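You operate a simulated robot arm through the tools that you are given. There is no shell and no other tool. Be economical: measure what you need, move in short steps, check, and stop when the job is done.

The job below is to be done with a simulated two-armed robot. You get a single attempt, and the scene is never put back.

JOB
Wipe up the spill on the top of the packing table with the striped cloth and put it back.

The check looks at the end state, three seconds after you hand in, the way a careful person would. Anything else that was tipped, shoved, dropped, spilled or broken makes it a failure. Flat cloth is picked up by pressing the open fingertips on it (5 to 10 N) and closing them slowly along it; thin cloth reads only 2 to 8 mm in the jaws.

ROBOT AND FRAMES
Two 7-joint arms with two-finger parallel grippers on one trunk, on a base that drives. Base frame: it is fixed to the floor where the robot stands at the start and does not move with it; the origin is under the middle of the robot, x ahead of it, y to its left, z up. Units: mm, rad, N and s.
The left shoulder is at the start at [70, 133, 1076], the right one opposite. Payload 1.57 kg a hand.
The tool frame of a hand sits at the grasp point between the pads (the TCP): z along the fingers, y along the line on which they close. The tips reach 30 mm beyond it. The gripper opens to 80 mm. The fingers are 17 mm wide and 12 mm thick; the gripper's body (40 by 82 mm) begins 80 mm behind the TCP.
Orientation is told as [roll, pitch, yaw] about the base's x, y, z axes, in that order, counted from this pose: with the fingers straight down and closing along the base's y, the tool's x points along the base's -x, its y along +y and its z along -z.

CONTROLS
- The arms move only by the tool arm_command. It takes "left_plan", "right_plan" or both (then of equal length, played together; a hand with none holds still); each is a list of rows, each a list of 7 numbers: the shift along the tool's x, y, z in units of 300 mm (1.0 is 300 mm), then the turn, a rotation vector about the tool's x, y, z in units of 90 degrees (1.0 is 90 degrees), then the gripper command, from -1 (shut) to 1 (fully open), values between in proportion. In form: [[x, y, z, wx, wy, wz, fingers], ...]. A call has 1 to 8 rows; each row is the pose to reach, as a shift and turn from the pose commanded when the call began, along the tool's axes at that moment. A call with a number of a shift or a turn outside -1 to 1 is refused whole. Each row takes 0.2 s and may step no farther than 50 mm and 0.15 rad from the row before; otherwise, or with a gripper value out of range, the whole call is refused. Where a pose cannot be reached the arm comes as near as it can. A force on the tool above 40 N (or 10 N above the force at the start of the call, whichever is more), or a blocked arm, ends the call early, and 0.2 s more pass. The fingers move at their own pace (about 153 mm/s each) and stop on an object; they squeeze with about 31 N. The grip force told is the motor's: it shows also when the fingers shut on nothing. Time passes only in rows, and 0.2 s behind the last, so rows that repeat a pose let the fingers close. The reply holds the time, the measured pose of the TCP, the force on the tool along the base axes, the opening and the grip force, in the units named above and with some noise.
- Cameras (640 x 400 px; columns grow to the right, rows downward): "scene" is now at [112, -38.5, 1285.3]; the picture's right is [-0.47, -0.88, 0.00], its down [-0.68, 0.36, -0.63] and it looks along [0.56, -0.30, -0.77] (base axes); focal length 259 px, centre (320, 200). "left" rides on the left gripper at [72, 7, -122] in its tool frame; the picture's right is [-0.09, 1.00, 0.00], its down [-0.84, -0.08, -0.54] and it looks along [-0.54, -0.05, 0.84] (tool axes); focal length 238 px, centre (320, 200). "right" rides on the right gripper at [72, -7, -122] in its tool frame; the picture's right is [0.09, 1.00, 0.00], its down [-0.84, 0.08, -0.54] and it looks along [-0.54, 0.05, 0.84] (tool axes); focal length 238 px, centre (320, 200). There is no depth. A picture from a camera that has moved, and an enlarged one, comes with that camera's place and axes in the base frame and with its lens. The place of the scene camera against the robot may be out by one fixed shift of up to 12 mm in any direction.
- snapshot(camera): a new picture of that camera. The clock stands still meanwhile.
- slide_trunk(by): slides the trunk up (or, below 0, down) by that many mm; the arms and the scene camera ride with it, the base frame stays. It gives what a move gives, with no picture.
- roll_base(legs): drives the robot by 1 to 6 legs, each [ahead, left, turn to the left] in mm, mm and rad, along the robot's own axes; the way and the turn of a leg run together, so that a leg with both is an arc; at most 1500 mm and 3.142 rad a leg. The arms and the cameras ride along, it lands a little off, and it stops where it bumps. It gives what a move gives.
- head_to(pan, tilt): turns the head with the scene camera to pan (to the left, within 1.501 rad either way) and tilt (down, from -0.506 to 1.204), counted from straight ahead of the robot. It gives what a move gives.
- enlarge(camera, box): a new picture of the part [left, top, right, bottom] of that camera's present view, enlarged. The clock stands still meanwhile.
- close_job(): hands the job in; it is judged then, once.

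Work in short steps. Places have to be worked out from the pictures, the camera data and where the tool is seen: move nearer, look again, correct. Check each grasp and each placing, and mend what went wrong. You have 120 turns and 92 pictures in all, those below and enlarged ones among them. Open the grippers and draw the arms clear of the work before you hand the job in, unless the task says otherwise; then end with one line.

The tools are called after ">>>" by a JSON object that holds its "fn" and its "kwargs". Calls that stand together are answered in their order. arm_command: Moves the arms, as the interface text tells. Its arguments: {"type":"object","properties":{"left_plan":{"type":"array","items":{"type":"array","items":{"type":"number"}}},"right_plan":{"type":"array","items":{"type":"array","items":{"type":"number"}}}},"required":[]} The other tools are called the same way: slide_trunk (by) slides the trunk up or down; roll_base (legs) drives the base; head_to (pan, tilt) turns the head that bears the scene camera; snapshot (camera) takes a picture; enlarge (camera, box) takes an enlarged picture of a part of a camera's view; close_job () hands the job in.

At the start:

```text
clock: 0.0
left_tool_pos: [389.3, 2.8, 938.5]
left_tool_rot: [0.001, 0.001, 0.001]
left_wrist_force: [0.7, 0.3, -0.6]
left_gripper_width: 80.0
left_grip_force: 0.1
right_tool_pos: [365.3, -397.4, 1011.1]
right_tool_rot: [0.0, -0.001, -0.001]
right_wrist_force: [0.0, -0.6, 0.4]
right_gripper_width: 79.9
right_grip_force: 0.0
trunk travel left (down, up): [-650.0, 290.0]
robot x, y, heading: [-1.7, 0.3, 0.003]
head pan, tilt: [-0.49, 0.885]
```

scene: 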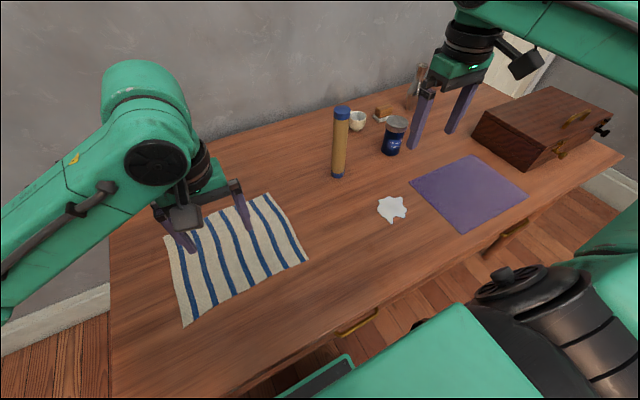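
right: 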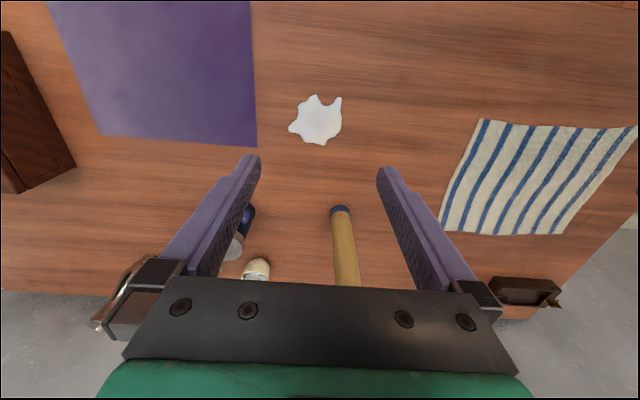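
left: 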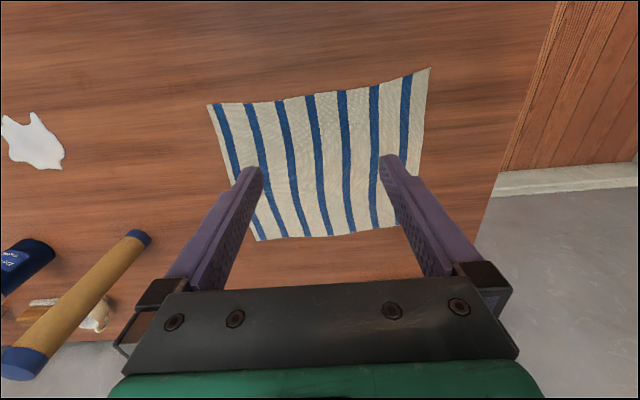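

The views agree with each other only if the tabletop is at about z = 742 rather than 691. That puts the spill near (392, -402), the cloth over x 355–595 and y ±137, and the tube at (566, -342). I'll bring both hands above the left and right edges of the cloth, staying high.

>>> {"fn": "arm_command", "kwargs": {"left_plan": [[-0.04625, 0.0404, 0.0409, 0, 0, 0, 0], [-0.0925, 0.0808, 0.0818, 0, 0, 0, 0], [-0.13875, 0.1212, 0.1227, 0, 0, 0, 0], [-0.185, 0.1616, 0.1636, 0, 0, 0, 0], [-0.23125, 0.202, 0.2045, 0, 0, 0, 0], [-0.2775, 0.2424, 0.2454, 0, 0, 0, 0], [-0.32375, 0.2828, 0.2863, 0, 0, 0, 0], [-0.37, 0.3232, 0.3272, 0, 0, 0, 0]], "right_plan": [[-0.05625, 0.12375, 0.07125, 0, 0, 0, 0], [-0.1125, 0.2475, 0.1425, 0, 0, 0, 0], [-0.16875, 0.37125, 0.21375, 0, 0, 0, 0], [-0.225, 0.495, 0.285, 0, 0, 0, 0], [-0.28125, 0.61875, 0.35625, 0, 0, 0, 0], [-0.3375, 0.7425, 0.4275, 0, 0, 0, 0], [-0.39375, 0.86625, 0.49875, 0, 0, 0, 0], [-0.45, 0.99, 0.57, 0, 0, 0, 0]]}}

>>> {"fn": "snapshot", "kwargs": {"camera": "scene"}}

>>> {"fn": "snapshot", "kwargs": {"camera": "right"}}

>>> {"fn": "snapshot", "kwargs": {"camera": "left"}}

```text
clock: 1.8
left_tool_pos: [501.7, 98.5, 841.3]
left_tool_rot: [0.001, 0.001, 0.0]
left_wrist_force: [-0.4, 0.1, 0.4]
left_gripper_width: 40.1
left_grip_force: 0.1
right_tool_pos: [483.7, -118.2, 850.2]
right_tool_rot: [0.002, -0.001, -0.002]
right_wrist_force: [0.5, 1.0, 0.2]
right_gripper_width: 39.9
right_grip_force: 0.1
right hand out of reach, approached as far as the arm can: row 8
trunk travel left (down, up): [-650.0, 290.0]
robot x, y, heading: [0.0, -0.5, -0.0]
head pan, tilt: [-0.49, 0.885]
```

```text
88 pictures are left
camera scene: at [112.3, -38.3, 1285.3], right [-0.47, -0.88, 0.0], down [-0.68, 0.36, -0.63], along [0.56, -0.3, -0.77], focal length 259 px, centre (320, 200)
```

scene: 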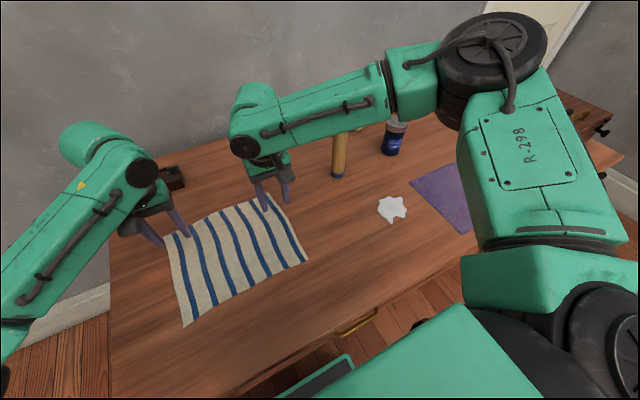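

```text
87 pictures are left
camera right: at [410.8, -124.5, 970.7], right [-0.09, 1.0, 0.0], down [0.84, 0.08, 0.54], along [0.54, 0.05, -0.84], focal length 238 px, centre (320, 200)
```

right: 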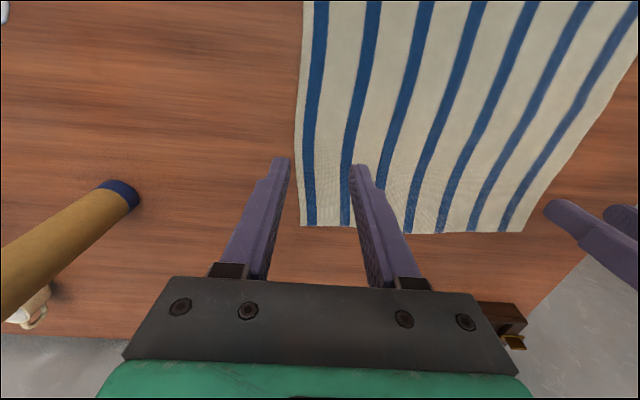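

```text
86 pictures are left
camera left: at [430.4, 106.8, 964.4], right [0.09, 1.0, 0.0], down [0.84, -0.08, 0.54], along [0.54, -0.05, -0.84], focal length 238 px, centre (320, 200)
```

left: 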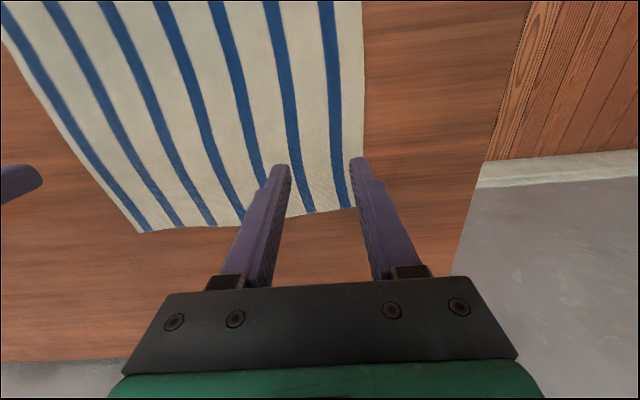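

The cloth edges fit z = 742, at x about 350–597 and y about -142 to +140. I'll nudge the right hand a bit farther to see whether that reach limit is real.

>>> {"fn": "arm_command", "kwargs": {"right_plan": [[-0.03, 0.02, 0.03, 0, 0, 0, 0], [-0.055, 0.03, 0.07, 0, 0, 0, 0]]}}

```text
clock: 2.4
left_tool_pos: [502.0, 97.6, 840.9]
left_tool_rot: [-0.001, 0.0, 0.002]
left_wrist_force: [0.5, -0.2, -0.6]
left_gripper_width: 39.9
left_grip_force: 0.0
right_tool_pos: [483.7, -123.6, 840.3]
right_tool_rot: [0.001, -0.003, -0.002]
right_wrist_force: [-0.5, 0.3, -0.1]
right_gripper_width: 39.9
right_grip_force: 0.0
right hand out of reach, approached as far as the arm can: row 1, 2
trunk travel left (down, up): [-650.0, 290.0]
robot x, y, heading: [0.5, 0.1, -0.0]
head pan, tilt: [-0.49, 0.885]
```

The limit is real, so I'll need to drive the base slightly forward. First I'll check the clearance between the robot and the table.

>>> {"fn": "head_to", "kwargs": {"pan": 0.0, "tilt": 1.204}}

>>> {"fn": "snapshot", "kwargs": {"camera": "scene"}}

```text
clock: 3.3
left_tool_pos: [500.6, 99.1, 841.8]
left_tool_rot: [0.001, 0.0, 0.001]
left_wrist_force: [-0.1, -1.4, -0.4]
left_gripper_width: 40.1
left_grip_force: 0.1
right_tool_pos: [483.0, -122.3, 841.7]
right_tool_rot: [0.003, -0.001, 0.0]
right_wrist_force: [-0.5, -0.3, -0.2]
right_gripper_width: 40.0
right_grip_force: 0.1
trunk travel left (down, up): [-650.0, 290.0]
robot x, y, heading: [0.8, 1.5, -0.001]
head pan, tilt: [0.0, 1.201]
```

```text
85 pictures are left
camera scene: at [100.7, -2.6, 1264.3], right [0.0, -1.0, 0.0], down [-0.93, 0.0, -0.36], along [0.36, 0.0, -0.93], focal length 259 px, centre (320, 200)
```

scene: 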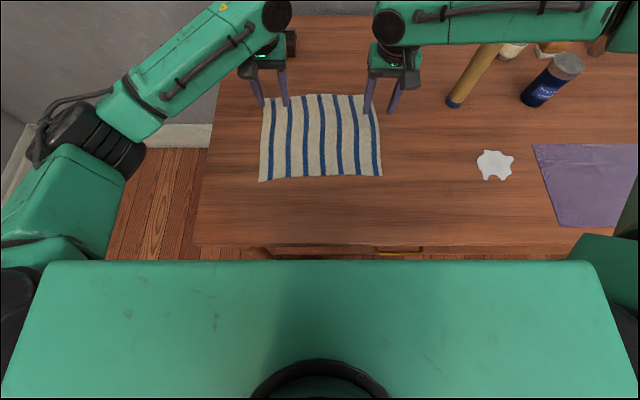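

There's little room in front of the robot. The left arm reached the mirror-image pose without trouble, so the right arm is probably just in a bad posture. I'll pull it back and inward, then extend again.

>>> {"fn": "arm_command", "kwargs": {"right_plan": [[0.11, 0.04, -0.1, 0, 0, 0, 0], [0.22, 0.09, -0.2, 0, 0, 0, 0], [0.33, 0.14, -0.25, 0, 0, 0, 0], [0.4, 0.2, -0.25, 0, 0, 0, 0], [0.36, 0.22, -0.18, 0, 0, 0, 0], [0.22, 0.2, -0.12, 0, 0, 0, 0], [0.08, 0.15, -0.06, 0, 0, 0, 0], [-0.057, 0.1, 0.0, 0, 0, 0, 0]]}}

>>> {"fn": "snapshot", "kwargs": {"camera": "scene"}}

```text
clock: 5.1
left_tool_pos: [502.7, 97.8, 840.3]
left_tool_rot: [-0.001, 0.0, 0.0]
left_wrist_force: [0.9, -0.3, 0.4]
left_gripper_width: 39.9
left_grip_force: 0.1
right_tool_pos: [479.3, -115.0, 849.7]
right_tool_rot: [0.002, 0.0, -0.001]
right_wrist_force: [-0.2, 0.6, 0.6]
right_gripper_width: 39.8
right_grip_force: 0.0
right hand out of reach, approached as far as the arm can: row 7, 8
trunk travel left (down, up): [-650.0, 290.0]
robot x, y, heading: [0.1, -1.5, 0.003]
head pan, tilt: [0.0, 1.201]
```

```text
84 pictures are left
camera scene: at [101.3, -3.2, 1264.2], right [0.0, -1.0, 0.0], down [-0.93, 0.0, -0.36], along [0.36, 0.0, -0.93], focal length 259 px, centre (320, 200)
```

scene: 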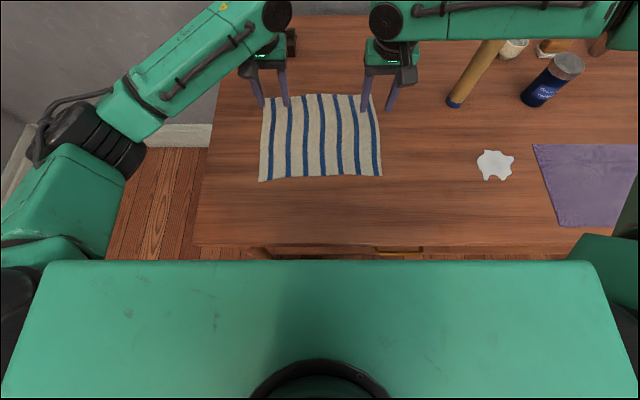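

The limit hasn't changed, and at full inward reach the right forearm passes close to the tube. Driving the robot 80 mm to its left makes this an easy reach. Both hands are well above everything on the table.

>>> {"fn": "roll_base", "kwargs": {"legs": [[0, 80, 0]]}}

>>> {"fn": "arm_command", "kwargs": {"right_plan": [[0.05, -0.13, 0, 0, 0, 0, 0], [0.05, -0.26, 0, 0, 0, 0, 0], [-0.02, -0.3, 0.02, 0, 0, 0, 0], [-0.07, -0.3, 0.05, 0, 0, 0, 0]]}}

>>> {"fn": "snapshot", "kwargs": {"camera": "scene"}}

```text
clock: 6.2
left_tool_pos: [502.7, 176.9, 841.5]
left_tool_rot: [-0.001, 0.001, 0.0]
left_wrist_force: [-0.2, -0.5, 0.6]
left_gripper_width: 40.1
left_grip_force: 0.2
right_tool_pos: [478.5, -35.4, 848.9]
right_tool_rot: [-0.001, -0.002, 0.0]
right_wrist_force: [0.0, 0.7, 0.5]
right_gripper_width: 39.8
right_grip_force: 0.2
trunk travel left (down, up): [-650.0, 290.0]
robot x, y, heading: [2.5, 78.8, -0.004]
head pan, tilt: [0.0, 1.201]
```

```text
clock: 7.2
left_tool_pos: [501.5, 177.8, 840.9]
left_tool_rot: [-0.001, 0.0, 0.0]
left_wrist_force: [-0.5, 0.8, -0.3]
left_gripper_width: 39.9
left_grip_force: 0.0
right_tool_pos: [500.4, -126.4, 833.0]
right_tool_rot: [0.0, -0.001, 0.0]
right_wrist_force: [0.3, 0.0, 0.2]
right_gripper_width: 40.2
right_grip_force: 0.1
trunk travel left (down, up): [-650.0, 290.0]
robot x, y, heading: [-1.5, 81.9, 0.002]
head pan, tilt: [0.0, 1.201]
```

```text
83 pictures are left
camera scene: at [101.0, 76.2, 1264.3], right [0.0, -1.0, 0.0], down [-0.93, 0.0, -0.36], along [0.36, 0.0, -0.93], focal length 259 px, centre (320, 200)
```

scene: 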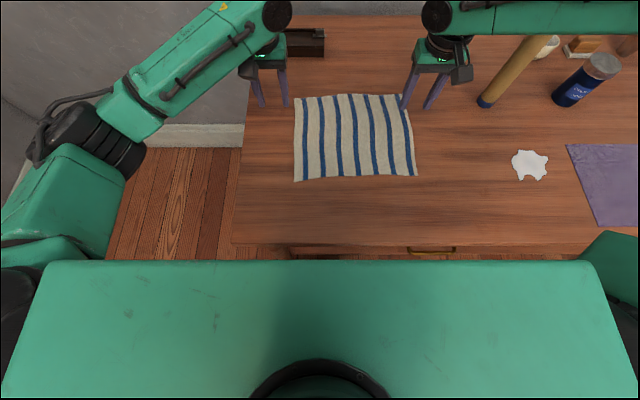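

The right forearm would come within about 15 mm of the tube. The left forearm comes in from the open side, so I'll use the left arm for everything. I'll park the right arm high, then drive right until the left hand is over the cloth's right edge.

>>> {"fn": "arm_command", "kwargs": {"right_plan": [[0, 0, -0.15, 0, 0, 0, 0], [0, 0, -0.3, 0, 0, 0, 0], [0.075, -0.106, -0.349, 0, 0, 0, 0], [0.15, -0.212, -0.398, 0, 0, 0, 0], [0.225, -0.318, -0.446, 0, 0, 0, 0], [0.3, -0.424, -0.495, 0, 0, 0, 0], [0.375, -0.53, -0.544, 0, 0, 0, 0], [0.45, -0.637, -0.593, 0, 0, 0, 0]]}}

>>> {"fn": "roll_base", "kwargs": {"legs": [[0, -292, 0]]}}

>>> {"fn": "snapshot", "kwargs": {"camera": "left"}}

>>> {"fn": "snapshot", "kwargs": {"camera": "scene"}}

```text
clock: 9.0
left_tool_pos: [502.1, 176.1, 841.8]
left_tool_rot: [0.001, 0.0, 0.0]
left_wrist_force: [0.0, 0.0, -0.2]
left_gripper_width: 39.9
left_grip_force: 0.0
right_tool_pos: [363.7, -318.7, 1011.5]
right_tool_rot: [0.002, -0.002, 0.001]
right_wrist_force: [0.4, 0.4, 0.3]
right_gripper_width: 40.2
right_grip_force: 0.1
trunk travel left (down, up): [-650.0, 290.0]
robot x, y, heading: [-0.8, 78.6, 0.001]
head pan, tilt: [0.0, 1.201]
```

```text
clock: 11.0
left_tool_pos: [501.3, -113.3, 840.7]
left_tool_rot: [-0.001, -0.001, 0.0]
left_wrist_force: [-0.3, 0.3, 0.1]
left_gripper_width: 40.0
left_grip_force: 0.0
right_tool_pos: [364.3, -609.3, 1010.0]
right_tool_rot: [-0.001, -0.002, -0.001]
right_wrist_force: [-0.6, -0.4, 0.3]
right_gripper_width: 40.0
right_grip_force: 0.1
trunk travel left (down, up): [-650.0, 290.0]
robot x, y, heading: [-1.8, -211.5, 0.002]
head pan, tilt: [0.0, 1.201]
```

```text
82 pictures are left
camera left: at [430.0, -105.5, 964.6], right [0.09, 1.0, 0.0], down [0.84, -0.08, 0.54], along [0.54, -0.05, -0.84], focal length 238 px, centre (320, 200)
```

left: 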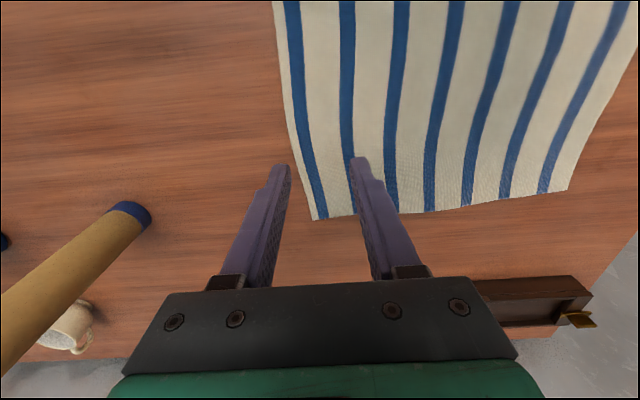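

```text
81 pictures are left
camera scene: at [100.5, -214.4, 1264.3], right [0.0, -1.0, 0.0], down [-0.93, 0.0, -0.36], along [0.36, 0.0, -0.93], focal length 259 px, centre (320, 200)
```

scene: 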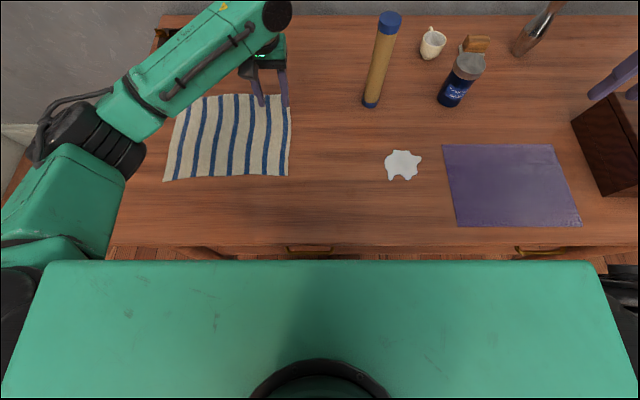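

From this spot I can see everything clearly: spill at (389, -402), cloth right edge at y ≈ -138. I'll lower the left hand just inside that edge, stopping short of the expected contact height.

>>> {"fn": "arm_command", "kwargs": {"left_plan": [[-0.01, 0.015, 0.07, 0, 0, 0, 0], [-0.01, 0.03, 0.14, 0, 0, 0, 0], [-0.01, 0.03, 0.18, 0, 0, 0, 0], [-0.01, 0.03, 0.207, 0, 0, 0, 0]]}}

>>> {"fn": "snapshot", "kwargs": {"camera": "left"}}

```text
clock: 12.0
left_tool_pos: [504.7, -105.9, 778.2]
left_tool_rot: [0.0, -0.001, 0.0]
left_wrist_force: [0.7, -0.5, -0.5]
left_gripper_width: 40.1
left_grip_force: 0.0
right_tool_pos: [365.4, -609.2, 1011.2]
right_tool_rot: [0.0, 0.0, -0.002]
right_wrist_force: [-0.1, 0.6, 0.2]
right_gripper_width: 39.7
right_grip_force: 0.0
trunk travel left (down, up): [-650.0, 290.0]
robot x, y, heading: [4.1, -213.6, 0.002]
head pan, tilt: [0.0, 1.201]
```

```text
80 pictures are left
camera left: at [433.0, -97.4, 901.6], right [0.09, 1.0, 0.0], down [0.84, -0.08, 0.54], along [0.54, -0.05, -0.84], focal length 238 px, centre (320, 200)
```

left: 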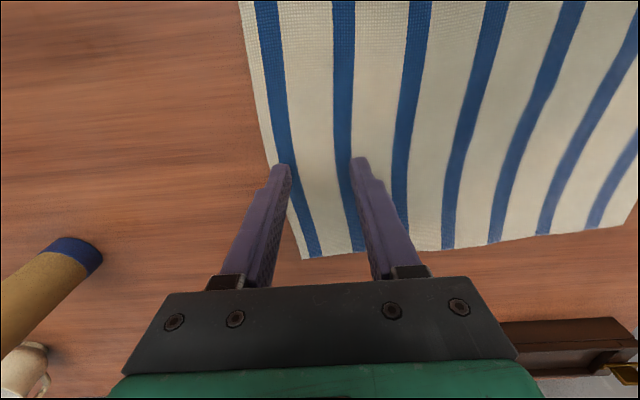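

Still no contact, and the fingertip on the edge side is very close to the cloth's border. I'll shift 12 mm inward and creep down.

>>> {"fn": "arm_command", "kwargs": {"left_plan": [[0, 0.04, 0, 0, 0, 0, 0], [0, 0.04, 0.007, 0, 0, 0, 0], [0, 0.04, 0.014, 0, 0, 0, 0], [0, 0.04, 0.02, 0, 0, 0, 0]]}}

```text
clock: 13.0
left_tool_pos: [504.6, -93.8, 773.3]
left_tool_rot: [-0.002, 0.001, -0.002]
left_wrist_force: [0.2, -0.6, 0.5]
left_gripper_width: 39.9
left_grip_force: 0.0
right_tool_pos: [364.1, -609.5, 1010.8]
right_tool_rot: [0.001, -0.002, -0.002]
right_wrist_force: [-1.2, 0.6, -0.9]
right_gripper_width: 39.9
right_grip_force: 0.1
trunk travel left (down, up): [-650.0, 290.0]
robot x, y, heading: [-1.5, -211.9, -0.002]
head pan, tilt: [0.0, 1.201]
```

Still no contact at 773, so I'll keep going down.

>>> {"fn": "arm_command", "kwargs": {"left_plan": [[0, 0, 0.007, 0, 0, 0, 0], [0, 0, 0.012, 0, 0, 0, 0]]}}

```text
clock: 13.6
left_tool_pos: [505.0, -92.8, 770.9]
left_tool_rot: [0.001, -0.006, 0.001]
left_wrist_force: [0.9, -1.4, 7.5]
left_gripper_width: 40.1
left_grip_force: 0.0
right_tool_pos: [363.2, -610.0, 1012.2]
right_tool_rot: [0.002, -0.001, -0.002]
right_wrist_force: [-0.5, 0.4, -0.1]
right_gripper_width: 39.8
right_grip_force: 0.0
trunk travel left (down, up): [-650.0, 290.0]
robot x, y, heading: [-3.4, -210.1, 0.001]
head pan, tilt: [0.0, 1.201]
```

Contact: 7.5 N at TCP z = 771, so the surface is at about 741. Now I'll close slowly along the cloth.

>>> {"fn": "arm_command", "kwargs": {"left_plan": [[0, 0, 0.012, 0, 0, 0, -0.12], [0, 0, 0.012, 0, 0, 0, -0.25], [0, 0, 0.012, 0, 0, 0, -0.37], [0, 0, 0.012, 0, 0, 0, -0.5], [0, 0, 0.012, 0, 0, 0, -0.62], [0, 0, 0.012, 0, 0, 0, -0.75], [0, 0, 0.012, 0, 0, 0, -0.88], [0, 0, 0.012, 0, 0, 0, -1]]}}

>>> {"fn": "snapshot", "kwargs": {"camera": "left"}}

```text
clock: 14.8
left_tool_pos: [505.9, -93.7, 771.2]
left_tool_rot: [-0.003, -0.013, -0.003]
left_wrist_force: [-2.7, -0.8, 19.4]
left_gripper_width: 6.4
left_grip_force: 26.1
right_tool_pos: [363.6, -609.7, 1012.3]
right_tool_rot: [0.001, -0.005, -0.002]
right_wrist_force: [0.6, 0.4, 0.3]
right_gripper_width: 40.0
right_grip_force: 0.2
trunk travel left (down, up): [-650.0, 290.0]
robot x, y, heading: [1.0, -214.7, 0.002]
head pan, tilt: [0.0, 1.201]
stopped in row 6 (left hand): the force on the tool passed its limit (the readings are from after the stop); the commanded pose is now the measured one
```

```text
79 pictures are left
camera left: at [432.3, -85.8, 893.6], right [0.09, 1.0, 0.0], down [0.83, -0.08, 0.55], along [0.55, -0.05, -0.83], focal length 238 px, centre (320, 200)
```

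left: 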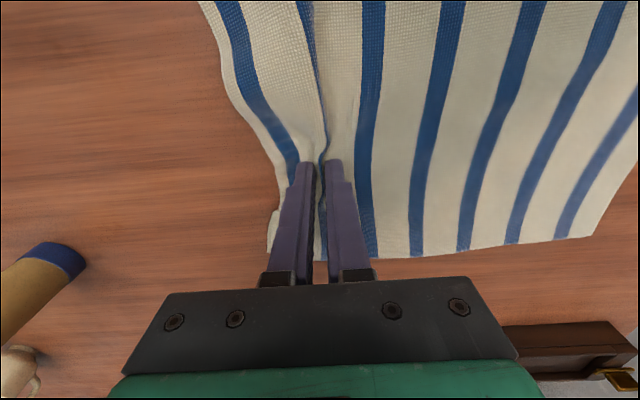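

The cloth is gripped, reading 6.4 mm. I'll ease the pressure and draw the cloth toward the robot first, so its far edge clears the tube.

>>> {"fn": "arm_command", "kwargs": {"left_plan": [[0, 0, -0.015, 0, 0, 0, -1], [0.06, -0.01, -0.02, 0, 0, 0, -1], [0.14, -0.03, -0.02, 0, 0, 0, -1], [0.22, -0.06, -0.02, 0, 0, 0, -1], [0.3, -0.1, -0.02, 0, 0, 0, -1], [0.38, -0.16, -0.02, 0, 0, 0, -1], [0.44, -0.22, -0.02, 0, 0, 0, -1], [0.47, -0.3, -0.02, 0, 0, 0, -1]]}}

>>> {"fn": "snapshot", "kwargs": {"camera": "scene"}}

```text
clock: 16.6
left_tool_pos: [365.2, -184.3, 773.8]
left_tool_rot: [0.001, -0.005, 0.001]
left_wrist_force: [0.0, 0.2, -0.3]
left_gripper_width: 5.9
left_grip_force: 25.7
right_tool_pos: [363.9, -610.0, 1010.8]
right_tool_rot: [0.001, -0.002, 0.0]
right_wrist_force: [0.1, -0.4, -0.2]
right_gripper_width: 39.7
right_grip_force: 0.2
trunk travel left (down, up): [-650.0, 290.0]
robot x, y, heading: [0.5, -217.0, -0.004]
head pan, tilt: [0.0, 1.201]
```

```text
78 pictures are left
camera scene: at [100.6, -215.7, 1264.3], right [0.0, -1.0, 0.0], down [-0.93, 0.0, -0.36], along [0.36, 0.0, -0.93], focal length 259 px, centre (320, 200)
```

scene: 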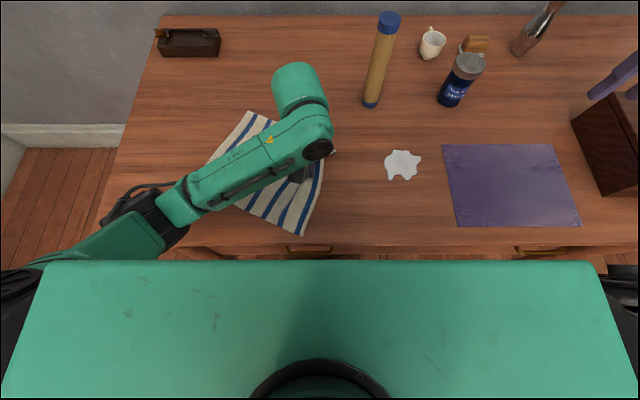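

The cloth follows well and is clear of the tube. Now I'll drive the base right to drag it to just short of the spill.

>>> {"fn": "roll_base", "kwargs": {"legs": [[0, -160, 0]]}}

>>> {"fn": "snapshot", "kwargs": {"camera": "scene"}}

>>> {"fn": "snapshot", "kwargs": {"camera": "left"}}

```text
clock: 18.1
left_tool_pos: [366.3, -347.0, 773.6]
left_tool_rot: [-0.002, -0.005, 0.005]
left_wrist_force: [-0.6, 0.1, -0.1]
left_gripper_width: 6.1
left_grip_force: 26.1
right_tool_pos: [366.6, -771.7, 1012.3]
right_tool_rot: [0.0, -0.004, 0.003]
right_wrist_force: [0.6, -0.1, -0.1]
right_gripper_width: 39.7
right_grip_force: 0.1
trunk travel left (down, up): [-650.0, 290.0]
robot x, y, heading: [-0.1, -372.3, 0.005]
head pan, tilt: [0.0, 1.201]
```

```text
77 pictures are left
camera scene: at [100.7, -377.3, 1264.3], right [0.0, -1.0, 0.0], down [-0.93, 0.0, -0.36], along [0.36, 0.0, -0.93], focal length 259 px, centre (320, 200)
```

scene: 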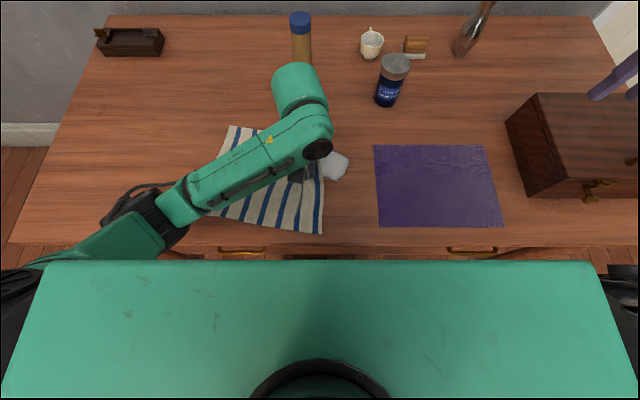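

```text
76 pictures are left
camera left: at [293.2, -337.9, 896.9], right [0.09, 1.0, 0.0], down [0.83, -0.07, 0.55], along [0.54, -0.05, -0.84], focal length 238 px, centre (320, 200)
```

left: 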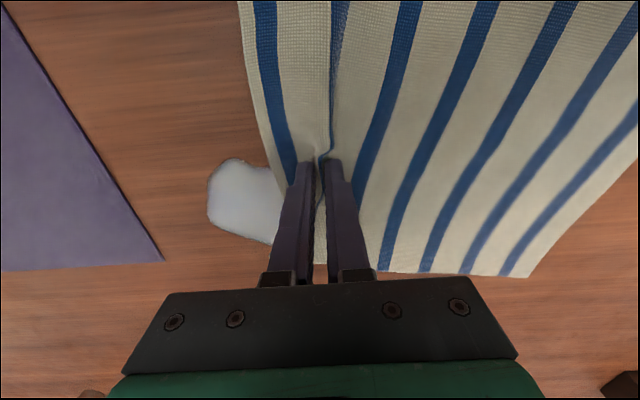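

The cloth lies flat with its edge already over the near side of the spill. I'll press down and take a first wiping stroke in -y at x = 366.

>>> {"fn": "arm_command", "kwargs": {"left_plan": [[0, 0, 0.012, 0, 0, 0, -1], [0, -0.04, 0.016, 0, 0, 0, -1], [0, -0.09, 0.016, 0, 0, 0, -1], [0, -0.14, 0.016, 0, 0, 0, -1], [0, -0.19, 0.016, 0, 0, 0, -1], [0, -0.24, 0.016, 0, 0, 0, -1], [0, -0.29, 0.016, 0, 0, 0, -1], [0, -0.33, 0.016, 0, 0, 0, -1]]}}

>>> {"fn": "snapshot", "kwargs": {"camera": "left"}}

```text
clock: 19.9
left_tool_pos: [364.1, -443.9, 771.7]
left_tool_rot: [-0.002, -0.01, 0.005]
left_wrist_force: [-0.8, 12.8, 30.1]
left_gripper_width: 6.3
left_grip_force: 26.1
right_tool_pos: [363.1, -768.3, 1013.3]
right_tool_rot: [-0.002, -0.006, 0.004]
right_wrist_force: [-0.2, 0.4, 0.2]
right_gripper_width: 39.9
right_grip_force: 0.0
trunk travel left (down, up): [-650.0, 290.0]
robot x, y, heading: [0.1, -373.3, 0.003]
head pan, tilt: [0.0, 1.201]
```

```text
75 pictures are left
camera left: at [290.9, -435.8, 893.7], right [0.09, 1.0, 0.0], down [0.83, -0.07, 0.55], along [0.55, -0.05, -0.84], focal length 238 px, centre (320, 200)
```

left: 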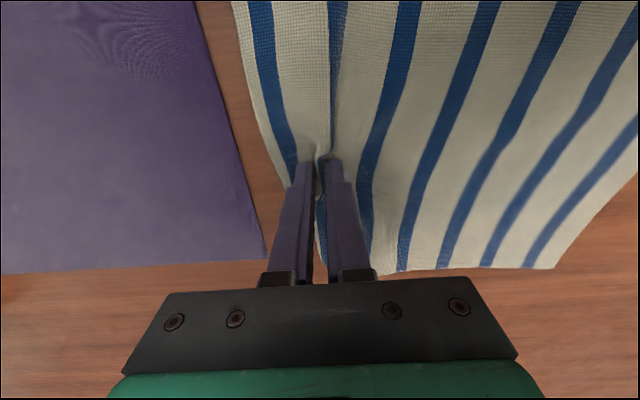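

The stroke worked, but 30 N is more pressure than I need. I'll lift, bring the cloth back, shift 20 mm in x and press more lightly.

>>> {"fn": "arm_command", "kwargs": {"left_plan": [[0, 0, -0.06, 0, 0, 0, -1], [-0.06, 0.1, -0.1, 0, 0, 0, -1], [-0.07, 0.22, -0.1, 0, 0, 0, -1], [-0.07, 0.32, -0.08, 0, 0, 0, -1], [-0.07, 0.32, -0.02, 0, 0, 0, -1]]}}

>>> {"fn": "snapshot", "kwargs": {"camera": "left"}}

```text
clock: 21.1
left_tool_pos: [385.2, -350.0, 775.6]
left_tool_rot: [-0.002, -0.005, 0.004]
left_wrist_force: [-0.2, 0.2, -0.1]
left_gripper_width: 6.2
left_grip_force: 26.1
right_tool_pos: [367.0, -771.6, 1012.4]
right_tool_rot: [0.003, -0.003, 0.002]
right_wrist_force: [0.5, -0.3, -0.4]
right_gripper_width: 39.9
right_grip_force: 0.1
trunk travel left (down, up): [-650.0, 290.0]
robot x, y, heading: [-2.3, -375.5, 0.002]
head pan, tilt: [0.0, 1.201]
```

```text
74 pictures are left
camera left: at [313.3, -340.8, 898.8], right [0.09, 1.0, 0.0], down [0.83, -0.07, 0.55], along [0.54, -0.05, -0.84], focal length 238 px, centre (320, 200)
```

left: 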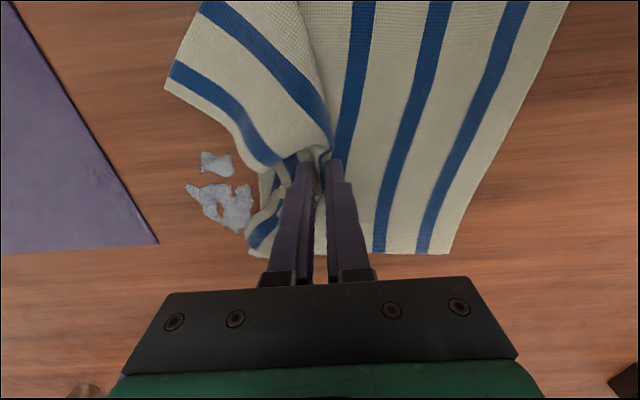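

Good progress: what's left is patches around (377–436, -406 to -450). Next stroke at x ≈ 385, angling toward x ≈ 395.

>>> {"fn": "arm_command", "kwargs": {"left_plan": [[0, -0.04, 0.017, 0, 0, 0, -1], [0, -0.1, 0.017, 0, 0, 0, -1], [0, -0.16, 0.017, 0, 0, 0, -1], [0, -0.22, 0.017, 0, 0, 0, -1], [0, -0.28, 0.017, 0, 0, 0, -1], [0, -0.33, 0.017, 0, 0, 0, -1], [0, -0.36, 0.017, 0, 0, 0, -1]]}}

>>> {"fn": "arm_command", "kwargs": {"left_plan": [[-0.02, 0, -0.06, 0, 0, 0, -1], [-0.07, 0.1, -0.1, 0, 0, 0, -1], [-0.08, 0.22, -0.1, 0, 0, 0, -1], [-0.08, 0.32, -0.08, 0, 0, 0, -1], [-0.08, 0.32, -0.02, 0, 0, 0, -1]]}}

>>> {"fn": "snapshot", "kwargs": {"camera": "left"}}

```text
clock: 22.8
left_tool_pos: [385.5, -457.9, 772.9]
left_tool_rot: [-0.005, -0.013, 0.003]
left_wrist_force: [-3.9, 5.6, 20.2]
left_gripper_width: 6.0
left_grip_force: 25.9
right_tool_pos: [364.7, -770.7, 1010.3]
right_tool_rot: [-0.003, -0.003, 0.001]
right_wrist_force: [0.0, 0.0, 0.2]
right_gripper_width: 39.9
right_grip_force: 0.1
trunk travel left (down, up): [-650.0, 290.0]
robot x, y, heading: [-3.0, -375.6, 0.008]
head pan, tilt: [0.0, 1.201]
stopped in row 7 (left hand): the force on the tool passed its limit (the readings are from after the stop); the commanded pose is now the measured one
```

```text
clock: 24.0
left_tool_pos: [411.4, -360.8, 774.5]
left_tool_rot: [-0.001, -0.007, 0.004]
left_wrist_force: [0.3, 0.5, -0.4]
left_gripper_width: 5.9
left_grip_force: 25.4
right_tool_pos: [366.7, -771.9, 1010.7]
right_tool_rot: [0.003, -0.003, 0.004]
right_wrist_force: [-0.1, -0.4, 0.9]
right_gripper_width: 40.0
right_grip_force: 0.1
trunk travel left (down, up): [-650.0, 290.0]
robot x, y, heading: [-0.3, -374.0, 0.003]
head pan, tilt: [0.0, 1.201]
```

```text
73 pictures are left
camera left: at [338.3, -353.0, 897.4], right [0.09, 1.0, 0.0], down [0.83, -0.07, 0.55], along [0.55, -0.05, -0.84], focal length 238 px, centre (320, 200)
```

left: 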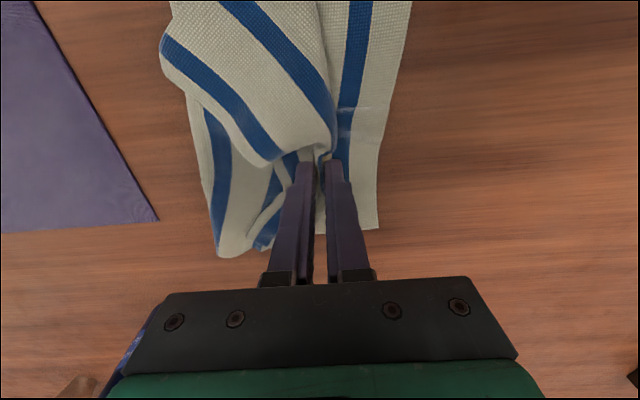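

The visible part looks clean, but cloth covers the rest. One more stroke at x ≈ 411, then one at about 430, then I'll look.

>>> {"fn": "arm_command", "kwargs": {"left_plan": [[0, -0.04, 0.013, 0, 0, 0, -1], [0, -0.1, 0.014, 0, 0, 0, -1], [0, -0.16, 0.014, 0, 0, 0, -1], [0, -0.22, 0.014, 0, 0, 0, -1], [0, -0.28, 0.014, 0, 0, 0, -1], [0, -0.32, 0.014, 0, 0, 0, -1]]}}

>>> {"fn": "arm_command", "kwargs": {"left_plan": [[-0.02, 0, -0.06, 0, 0, 0, -1], [-0.06, 0.1, -0.1, 0, 0, 0, -1], [-0.06, 0.22, -0.1, 0, 0, 0, -1], [-0.06, 0.32, -0.08, 0, 0, 0, -1], [-0.06, 0.32, -0.02, 0, 0, 0, -1]]}}

>>> {"fn": "snapshot", "kwargs": {"camera": "left"}}

>>> {"fn": "snapshot", "kwargs": {"camera": "scene"}}

```text
clock: 25.4
left_tool_pos: [409.0, -457.1, 772.8]
left_tool_rot: [-0.003, -0.01, 0.004]
left_wrist_force: [1.2, 2.5, 8.2]
left_gripper_width: 5.9
left_grip_force: 26.1
right_tool_pos: [365.7, -770.5, 1013.0]
right_tool_rot: [-0.002, -0.003, 0.003]
right_wrist_force: [0.3, 0.1, 0.0]
right_gripper_width: 40.1
right_grip_force: 0.1
trunk travel left (down, up): [-650.0, 290.0]
robot x, y, heading: [0.8, -374.5, 0.005]
head pan, tilt: [0.0, 1.201]
```

```text
clock: 26.6
left_tool_pos: [431.9, -358.8, 778.7]
left_tool_rot: [-0.002, -0.008, 0.005]
left_wrist_force: [0.1, 0.3, -0.1]
left_gripper_width: 6.0
left_grip_force: 26.3
right_tool_pos: [368.0, -771.8, 1010.5]
right_tool_rot: [0.001, -0.001, 0.003]
right_wrist_force: [0.1, -0.2, 0.0]
right_gripper_width: 40.0
right_grip_force: 0.0
trunk travel left (down, up): [-650.0, 290.0]
robot x, y, heading: [-1.4, -371.4, 0.005]
head pan, tilt: [0.0, 1.201]
```

```text
72 pictures are left
camera left: at [358.0, -352.0, 902.0], right [0.09, 1.0, 0.0], down [0.83, -0.07, 0.55], along [0.55, -0.05, -0.84], focal length 238 px, centre (320, 200)
```

left: 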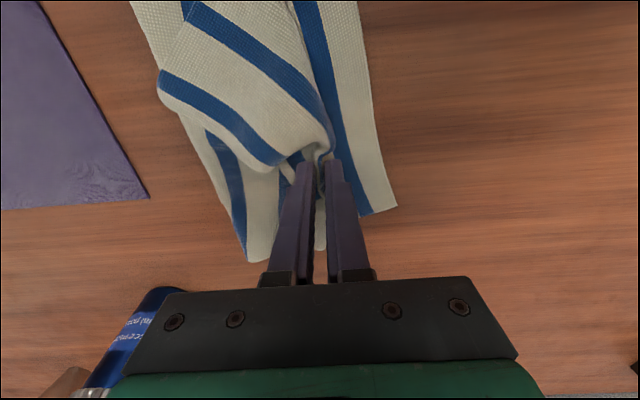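

```text
71 pictures are left
camera scene: at [101.1, -377.8, 1264.3], right [0.0, -1.0, 0.0], down [-0.93, 0.0, -0.36], along [0.36, 0.0, -0.93], focal length 259 px, centre (320, 200)
```

scene: 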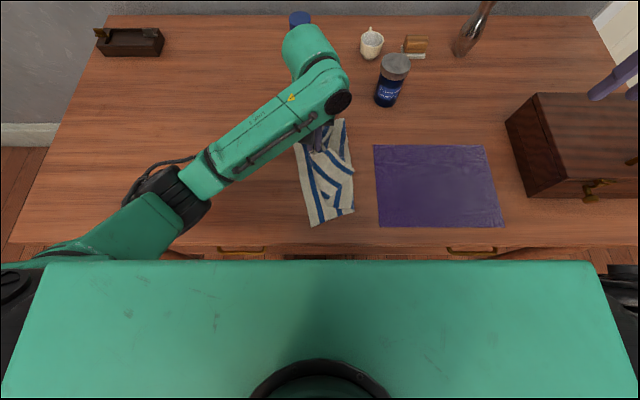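

The cloth is bunching on the lifted returns. I'll do one last stroke at x ≈ 430, which should also straighten it, and then check.

>>> {"fn": "arm_command", "kwargs": {"left_plan": [[0, -0.04, 0.022, 0, 0, 0, -1], [0, -0.1, 0.026, 0, 0, 0, -1], [0, -0.16, 0.027, 0, 0, 0, -1], [0, -0.22, 0.027, 0, 0, 0, -1], [0, -0.28, 0.027, 0, 0, 0, -1], [0, -0.32, 0.027, 0, 0, 0, -1]]}}

>>> {"fn": "snapshot", "kwargs": {"camera": "left"}}

>>> {"fn": "snapshot", "kwargs": {"camera": "scene"}}

```text
clock: 28.0
left_tool_pos: [426.3, -457.4, 772.2]
left_tool_rot: [-0.005, -0.012, 0.003]
left_wrist_force: [0.1, 7.7, 30.8]
left_gripper_width: 6.1
left_grip_force: 25.8
right_tool_pos: [363.4, -769.9, 1013.9]
right_tool_rot: [-0.002, -0.005, 0.004]
right_wrist_force: [0.3, -0.2, 0.0]
right_gripper_width: 39.9
right_grip_force: 0.0
trunk travel left (down, up): [-650.0, 290.0]
robot x, y, heading: [-4.0, -374.5, 0.001]
head pan, tilt: [0.0, 1.201]
```

```text
70 pictures are left
camera left: at [353.7, -447.1, 894.9], right [0.09, 1.0, 0.0], down [0.83, -0.07, 0.55], along [0.55, -0.05, -0.83], focal length 238 px, centre (320, 200)
```

left: 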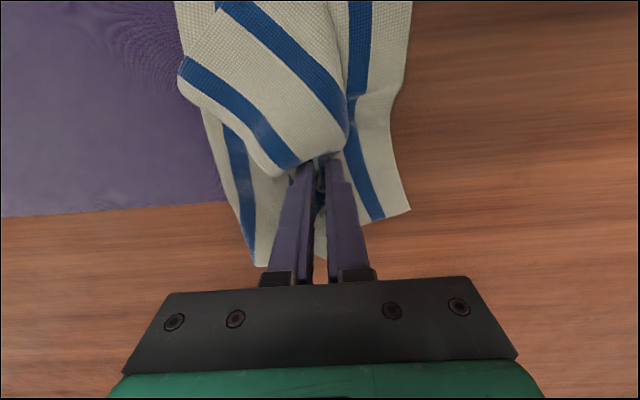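

```text
69 pictures are left
camera scene: at [96.5, -375.4, 1264.9], right [0.0, -1.0, 0.0], down [-0.93, 0.0, -0.37], along [0.37, 0.0, -0.93], focal length 259 px, centre (320, 200)
```

scene: 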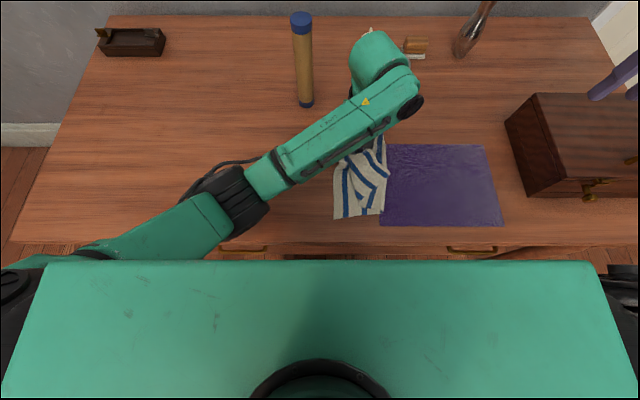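

Some of the cloth has slid onto the edge of the mat. I'll lift it a little, bring it back off the mat, and look at the spill area.

>>> {"fn": "arm_command", "kwargs": {"left_plan": [[0, 0, -0.08, 0, 0, 0, -1], [0, 0.03, -0.2, 0, 0, 0, -1], [0.03, 0.12, -0.3, 0, 0, 0, -1], [0.07, 0.24, -0.35, 0, 0, 0, -1], [0.1, 0.38, -0.35, 0, 0, 0, -1], [0.1, 0.52, -0.35, 0, 0, 0, -1], [0.1, 0.66, -0.35, 0, 0, 0, -1]]}}

>>> {"fn": "snapshot", "kwargs": {"camera": "scene"}}

>>> {"fn": "snapshot", "kwargs": {"camera": "left"}}

```text
clock: 29.6
left_tool_pos: [397.1, -258.7, 873.4]
left_tool_rot: [-0.003, -0.006, 0.002]
left_wrist_force: [-0.6, 0.0, -0.2]
left_gripper_width: 5.9
left_grip_force: 25.9
right_tool_pos: [366.0, -770.1, 1012.0]
right_tool_rot: [0.001, -0.002, 0.005]
right_wrist_force: [-0.5, 0.6, -0.5]
right_gripper_width: 40.1
right_grip_force: 0.1
trunk travel left (down, up): [-650.0, 290.0]
robot x, y, heading: [-3.9, -374.4, 0.002]
head pan, tilt: [0.0, 1.201]
```

```text
68 pictures are left
camera scene: at [100.3, -375.8, 1264.4], right [0.0, -1.0, 0.0], down [-0.93, 0.0, -0.36], along [0.36, 0.0, -0.93], focal length 259 px, centre (320, 200)
```

scene: 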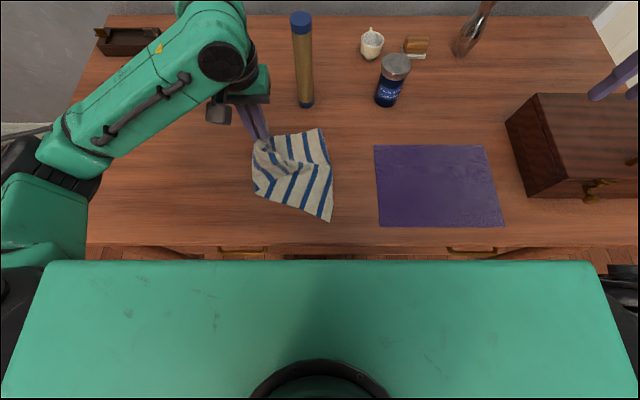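

```text
67 pictures are left
camera left: at [324.0, -249.9, 996.3], right [0.09, 1.0, 0.0], down [0.83, -0.07, 0.55], along [0.55, -0.05, -0.84], focal length 238 px, centre (320, 200)
```

left: 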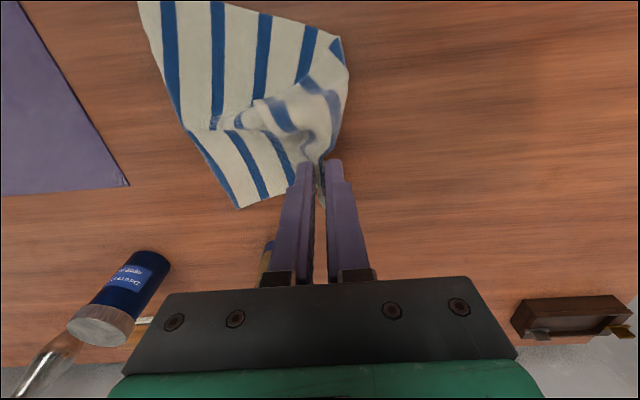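

The uncovered table looks clean, and the cloth unfolds as it trails. I'll drive left so it trails back toward its place.

>>> {"fn": "roll_base", "kwargs": {"legs": [[0, 250, 0]]}}

>>> {"fn": "snapshot", "kwargs": {"camera": "scene"}}

>>> {"fn": "snapshot", "kwargs": {"camera": "left"}}

```text
clock: 31.4
left_tool_pos: [395.2, -8.4, 873.1]
left_tool_rot: [-0.002, -0.007, 0.01]
left_wrist_force: [-0.2, -0.5, 0.6]
left_gripper_width: 6.0
left_grip_force: 25.8
right_tool_pos: [367.8, -519.5, 1011.6]
right_tool_rot: [0.004, -0.002, 0.008]
right_wrist_force: [0.2, -0.3, -0.2]
right_gripper_width: 40.1
right_grip_force: 0.0
trunk travel left (down, up): [-650.0, 290.0]
robot x, y, heading: [-2.8, -123.6, 0.013]
head pan, tilt: [0.0, 1.201]
```

```text
66 pictures are left
camera scene: at [99.1, -128.2, 1264.3], right [0.01, -1.0, 0.0], down [-0.93, -0.01, -0.36], along [0.36, 0.0, -0.93], focal length 259 px, centre (320, 200)
```

scene: 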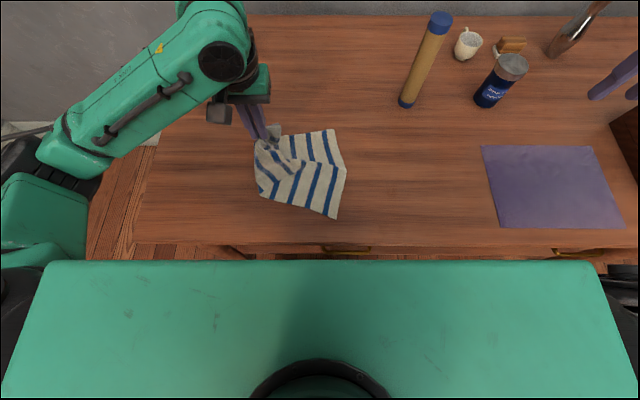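

```text
65 pictures are left
camera left: at [322.2, -0.8, 996.3], right [0.08, 1.0, 0.0], down [0.83, -0.07, 0.55], along [0.55, -0.05, -0.84], focal length 238 px, centre (320, 200)
```

left: 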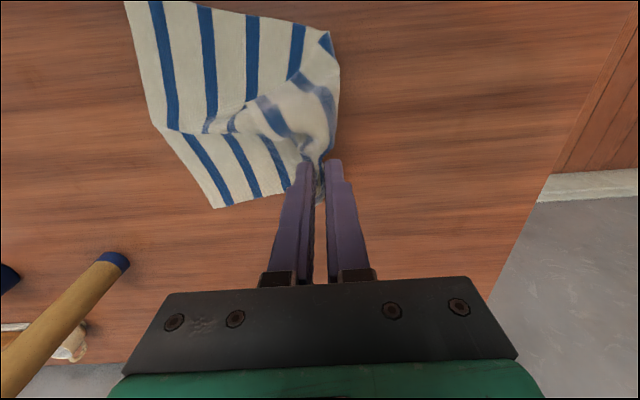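

The spill area looks clean. To lay the cloth out flat, I'll lift it until it hangs. Then I'll lower its free end at the right side of its home spot while moving +y.

>>> {"fn": "arm_command", "kwargs": {"left_plan": [[0, 0, -0.12, 0, 0, 0, -1], [0, 0, -0.24, 0, 0, 0, -1], [0, 0.02, -0.36, 0, 0, 0, -1], [-0.06, 0.04, -0.46, 0, 0, 0, -1], [-0.14, 0.05, -0.53, 0, 0, 0, -1], [-0.22, 0.05, -0.58, 0, 0, 0, -1], [-0.3, 0.05, -0.6, 0, 0, 0, -1], [-0.34, 0.05, -0.6, 0, 0, 0, -1]]}}

>>> {"fn": "roll_base", "kwargs": {"legs": [[0, -125, -0.013]]}}

>>> {"fn": "snapshot", "kwargs": {"camera": "scene"}}

>>> {"fn": "snapshot", "kwargs": {"camera": "left"}}

>>> {"fn": "snapshot", "kwargs": {"camera": "right"}}

```text
clock: 33.2
left_tool_pos: [495.0, 8.2, 1054.8]
left_tool_rot: [-0.002, -0.007, 0.011]
left_wrist_force: [1.0, 0.3, 0.0]
left_gripper_width: 5.9
left_grip_force: 25.8
right_tool_pos: [367.2, -520.3, 1011.0]
right_tool_rot: [-0.001, 0.0, 0.008]
right_wrist_force: [0.4, 1.0, 0.4]
right_gripper_width: 39.9
right_grip_force: 0.0
trunk travel left (down, up): [-650.0, 290.0]
robot x, y, heading: [-2.9, -124.5, 0.01]
head pan, tilt: [0.0, 1.201]
```

```text
clock: 34.5
left_tool_pos: [496.8, -120.6, 1054.3]
left_tool_rot: [-0.004, -0.007, -0.002]
left_wrist_force: [0.3, 0.6, 0.8]
left_gripper_width: 5.9
left_grip_force: 26.0
right_tool_pos: [362.0, -647.7, 1012.6]
right_tool_rot: [0.002, -0.003, -0.003]
right_wrist_force: [-0.8, 1.1, 0.2]
right_gripper_width: 39.8
right_grip_force: 0.1
trunk travel left (down, up): [-650.0, 290.0]
robot x, y, heading: [-3.2, -246.7, -0.004]
head pan, tilt: [0.0, 1.201]
```

```text
64 pictures are left
camera scene: at [99.6, -252.2, 1264.3], right [0.0, -1.0, 0.0], down [-0.93, 0.0, -0.36], along [0.36, 0.0, -0.93], focal length 259 px, centre (320, 200)
```

scene: 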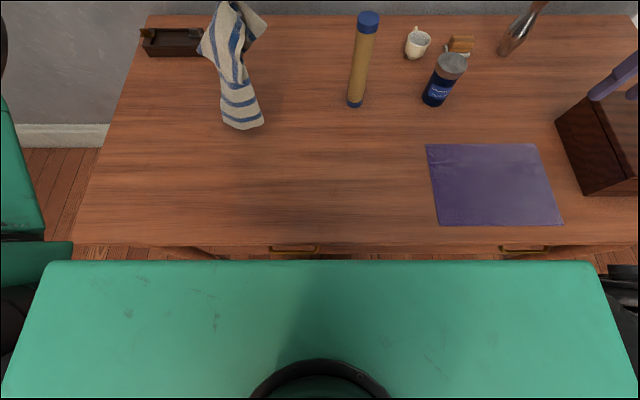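

```text
63 pictures are left
camera left: at [423.8, -112.3, 1176.9], right [0.09, 1.0, 0.0], down [0.83, -0.08, 0.55], along [0.55, -0.05, -0.84], focal length 238 px, centre (320, 200)
```

left: 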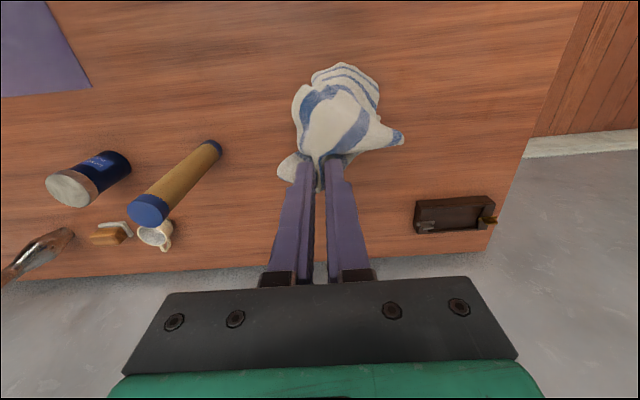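

```text
62 pictures are left
camera right: at [291.0, -653.8, 1133.0], right [-0.09, 1.0, 0.0], down [0.84, 0.07, 0.54], along [0.54, 0.05, -0.84], focal length 238 px, centre (320, 200)
```

right: 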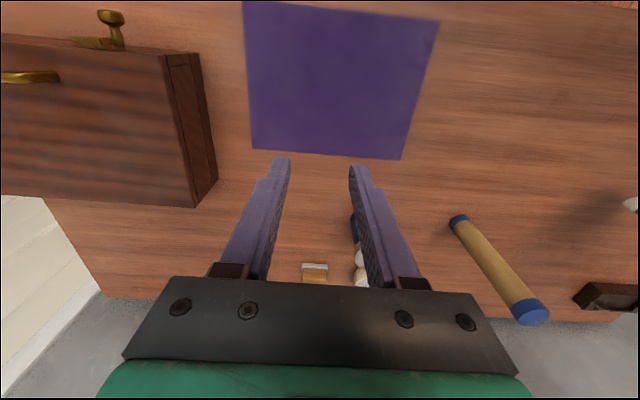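

The table is completely clean now; nothing remains of the spill. The cloth hangs bunched, so I'll lay it down in a +y sweep over its home spot, then spread it out.

>>> {"fn": "arm_command", "kwargs": {"left_plan": [[0, -0.1, 0.07, 0, 0, 0, -1], [0, -0.1, 0.17, 0, 0, 0, -1], [0, 0, 0.283, 0, 0, 0, -1], [0, 0.117, 0.4, 0, 0, 0, -1], [0, 0.25, 0.51, 0, 0, 0, -1], [0, 0.383, 0.61, 0, 0, 0, -1], [0, 0.517, 0.71, 0, 0, 0, -1], [0, 0.65, 0.8, 0, 0, 0, -1]]}}

>>> {"fn": "snapshot", "kwargs": {"camera": "scene"}}

>>> {"fn": "snapshot", "kwargs": {"camera": "left"}}

```text
refused: row 5 steps farther than a row can; nothing moved
```

```text
61 pictures are left
camera scene: at [99.6, -252.2, 1264.3], right [0.0, -1.0, 0.0], down [-0.93, 0.0, -0.36], along [0.36, 0.0, -0.93], focal length 259 px, centre (320, 200)
```

scene: 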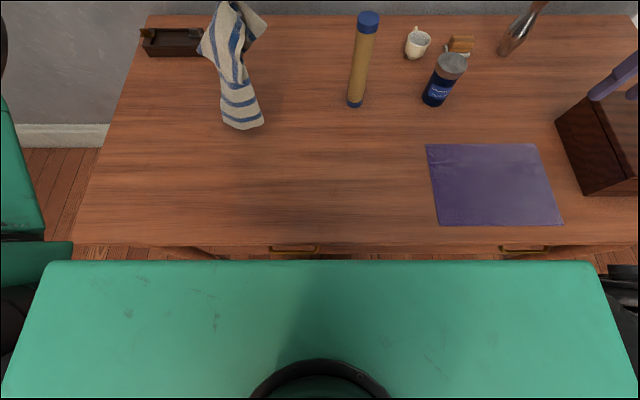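

```text
60 pictures are left
camera left: at [423.8, -112.3, 1176.9], right [0.09, 1.0, 0.0], down [0.83, -0.08, 0.55], along [0.55, -0.05, -0.84], focal length 238 px, centre (320, 200)
```

left: 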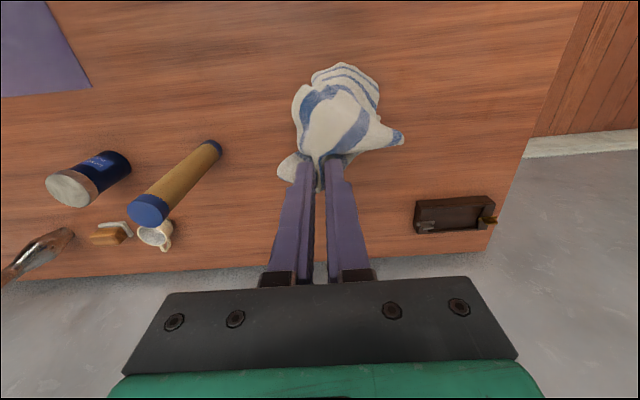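

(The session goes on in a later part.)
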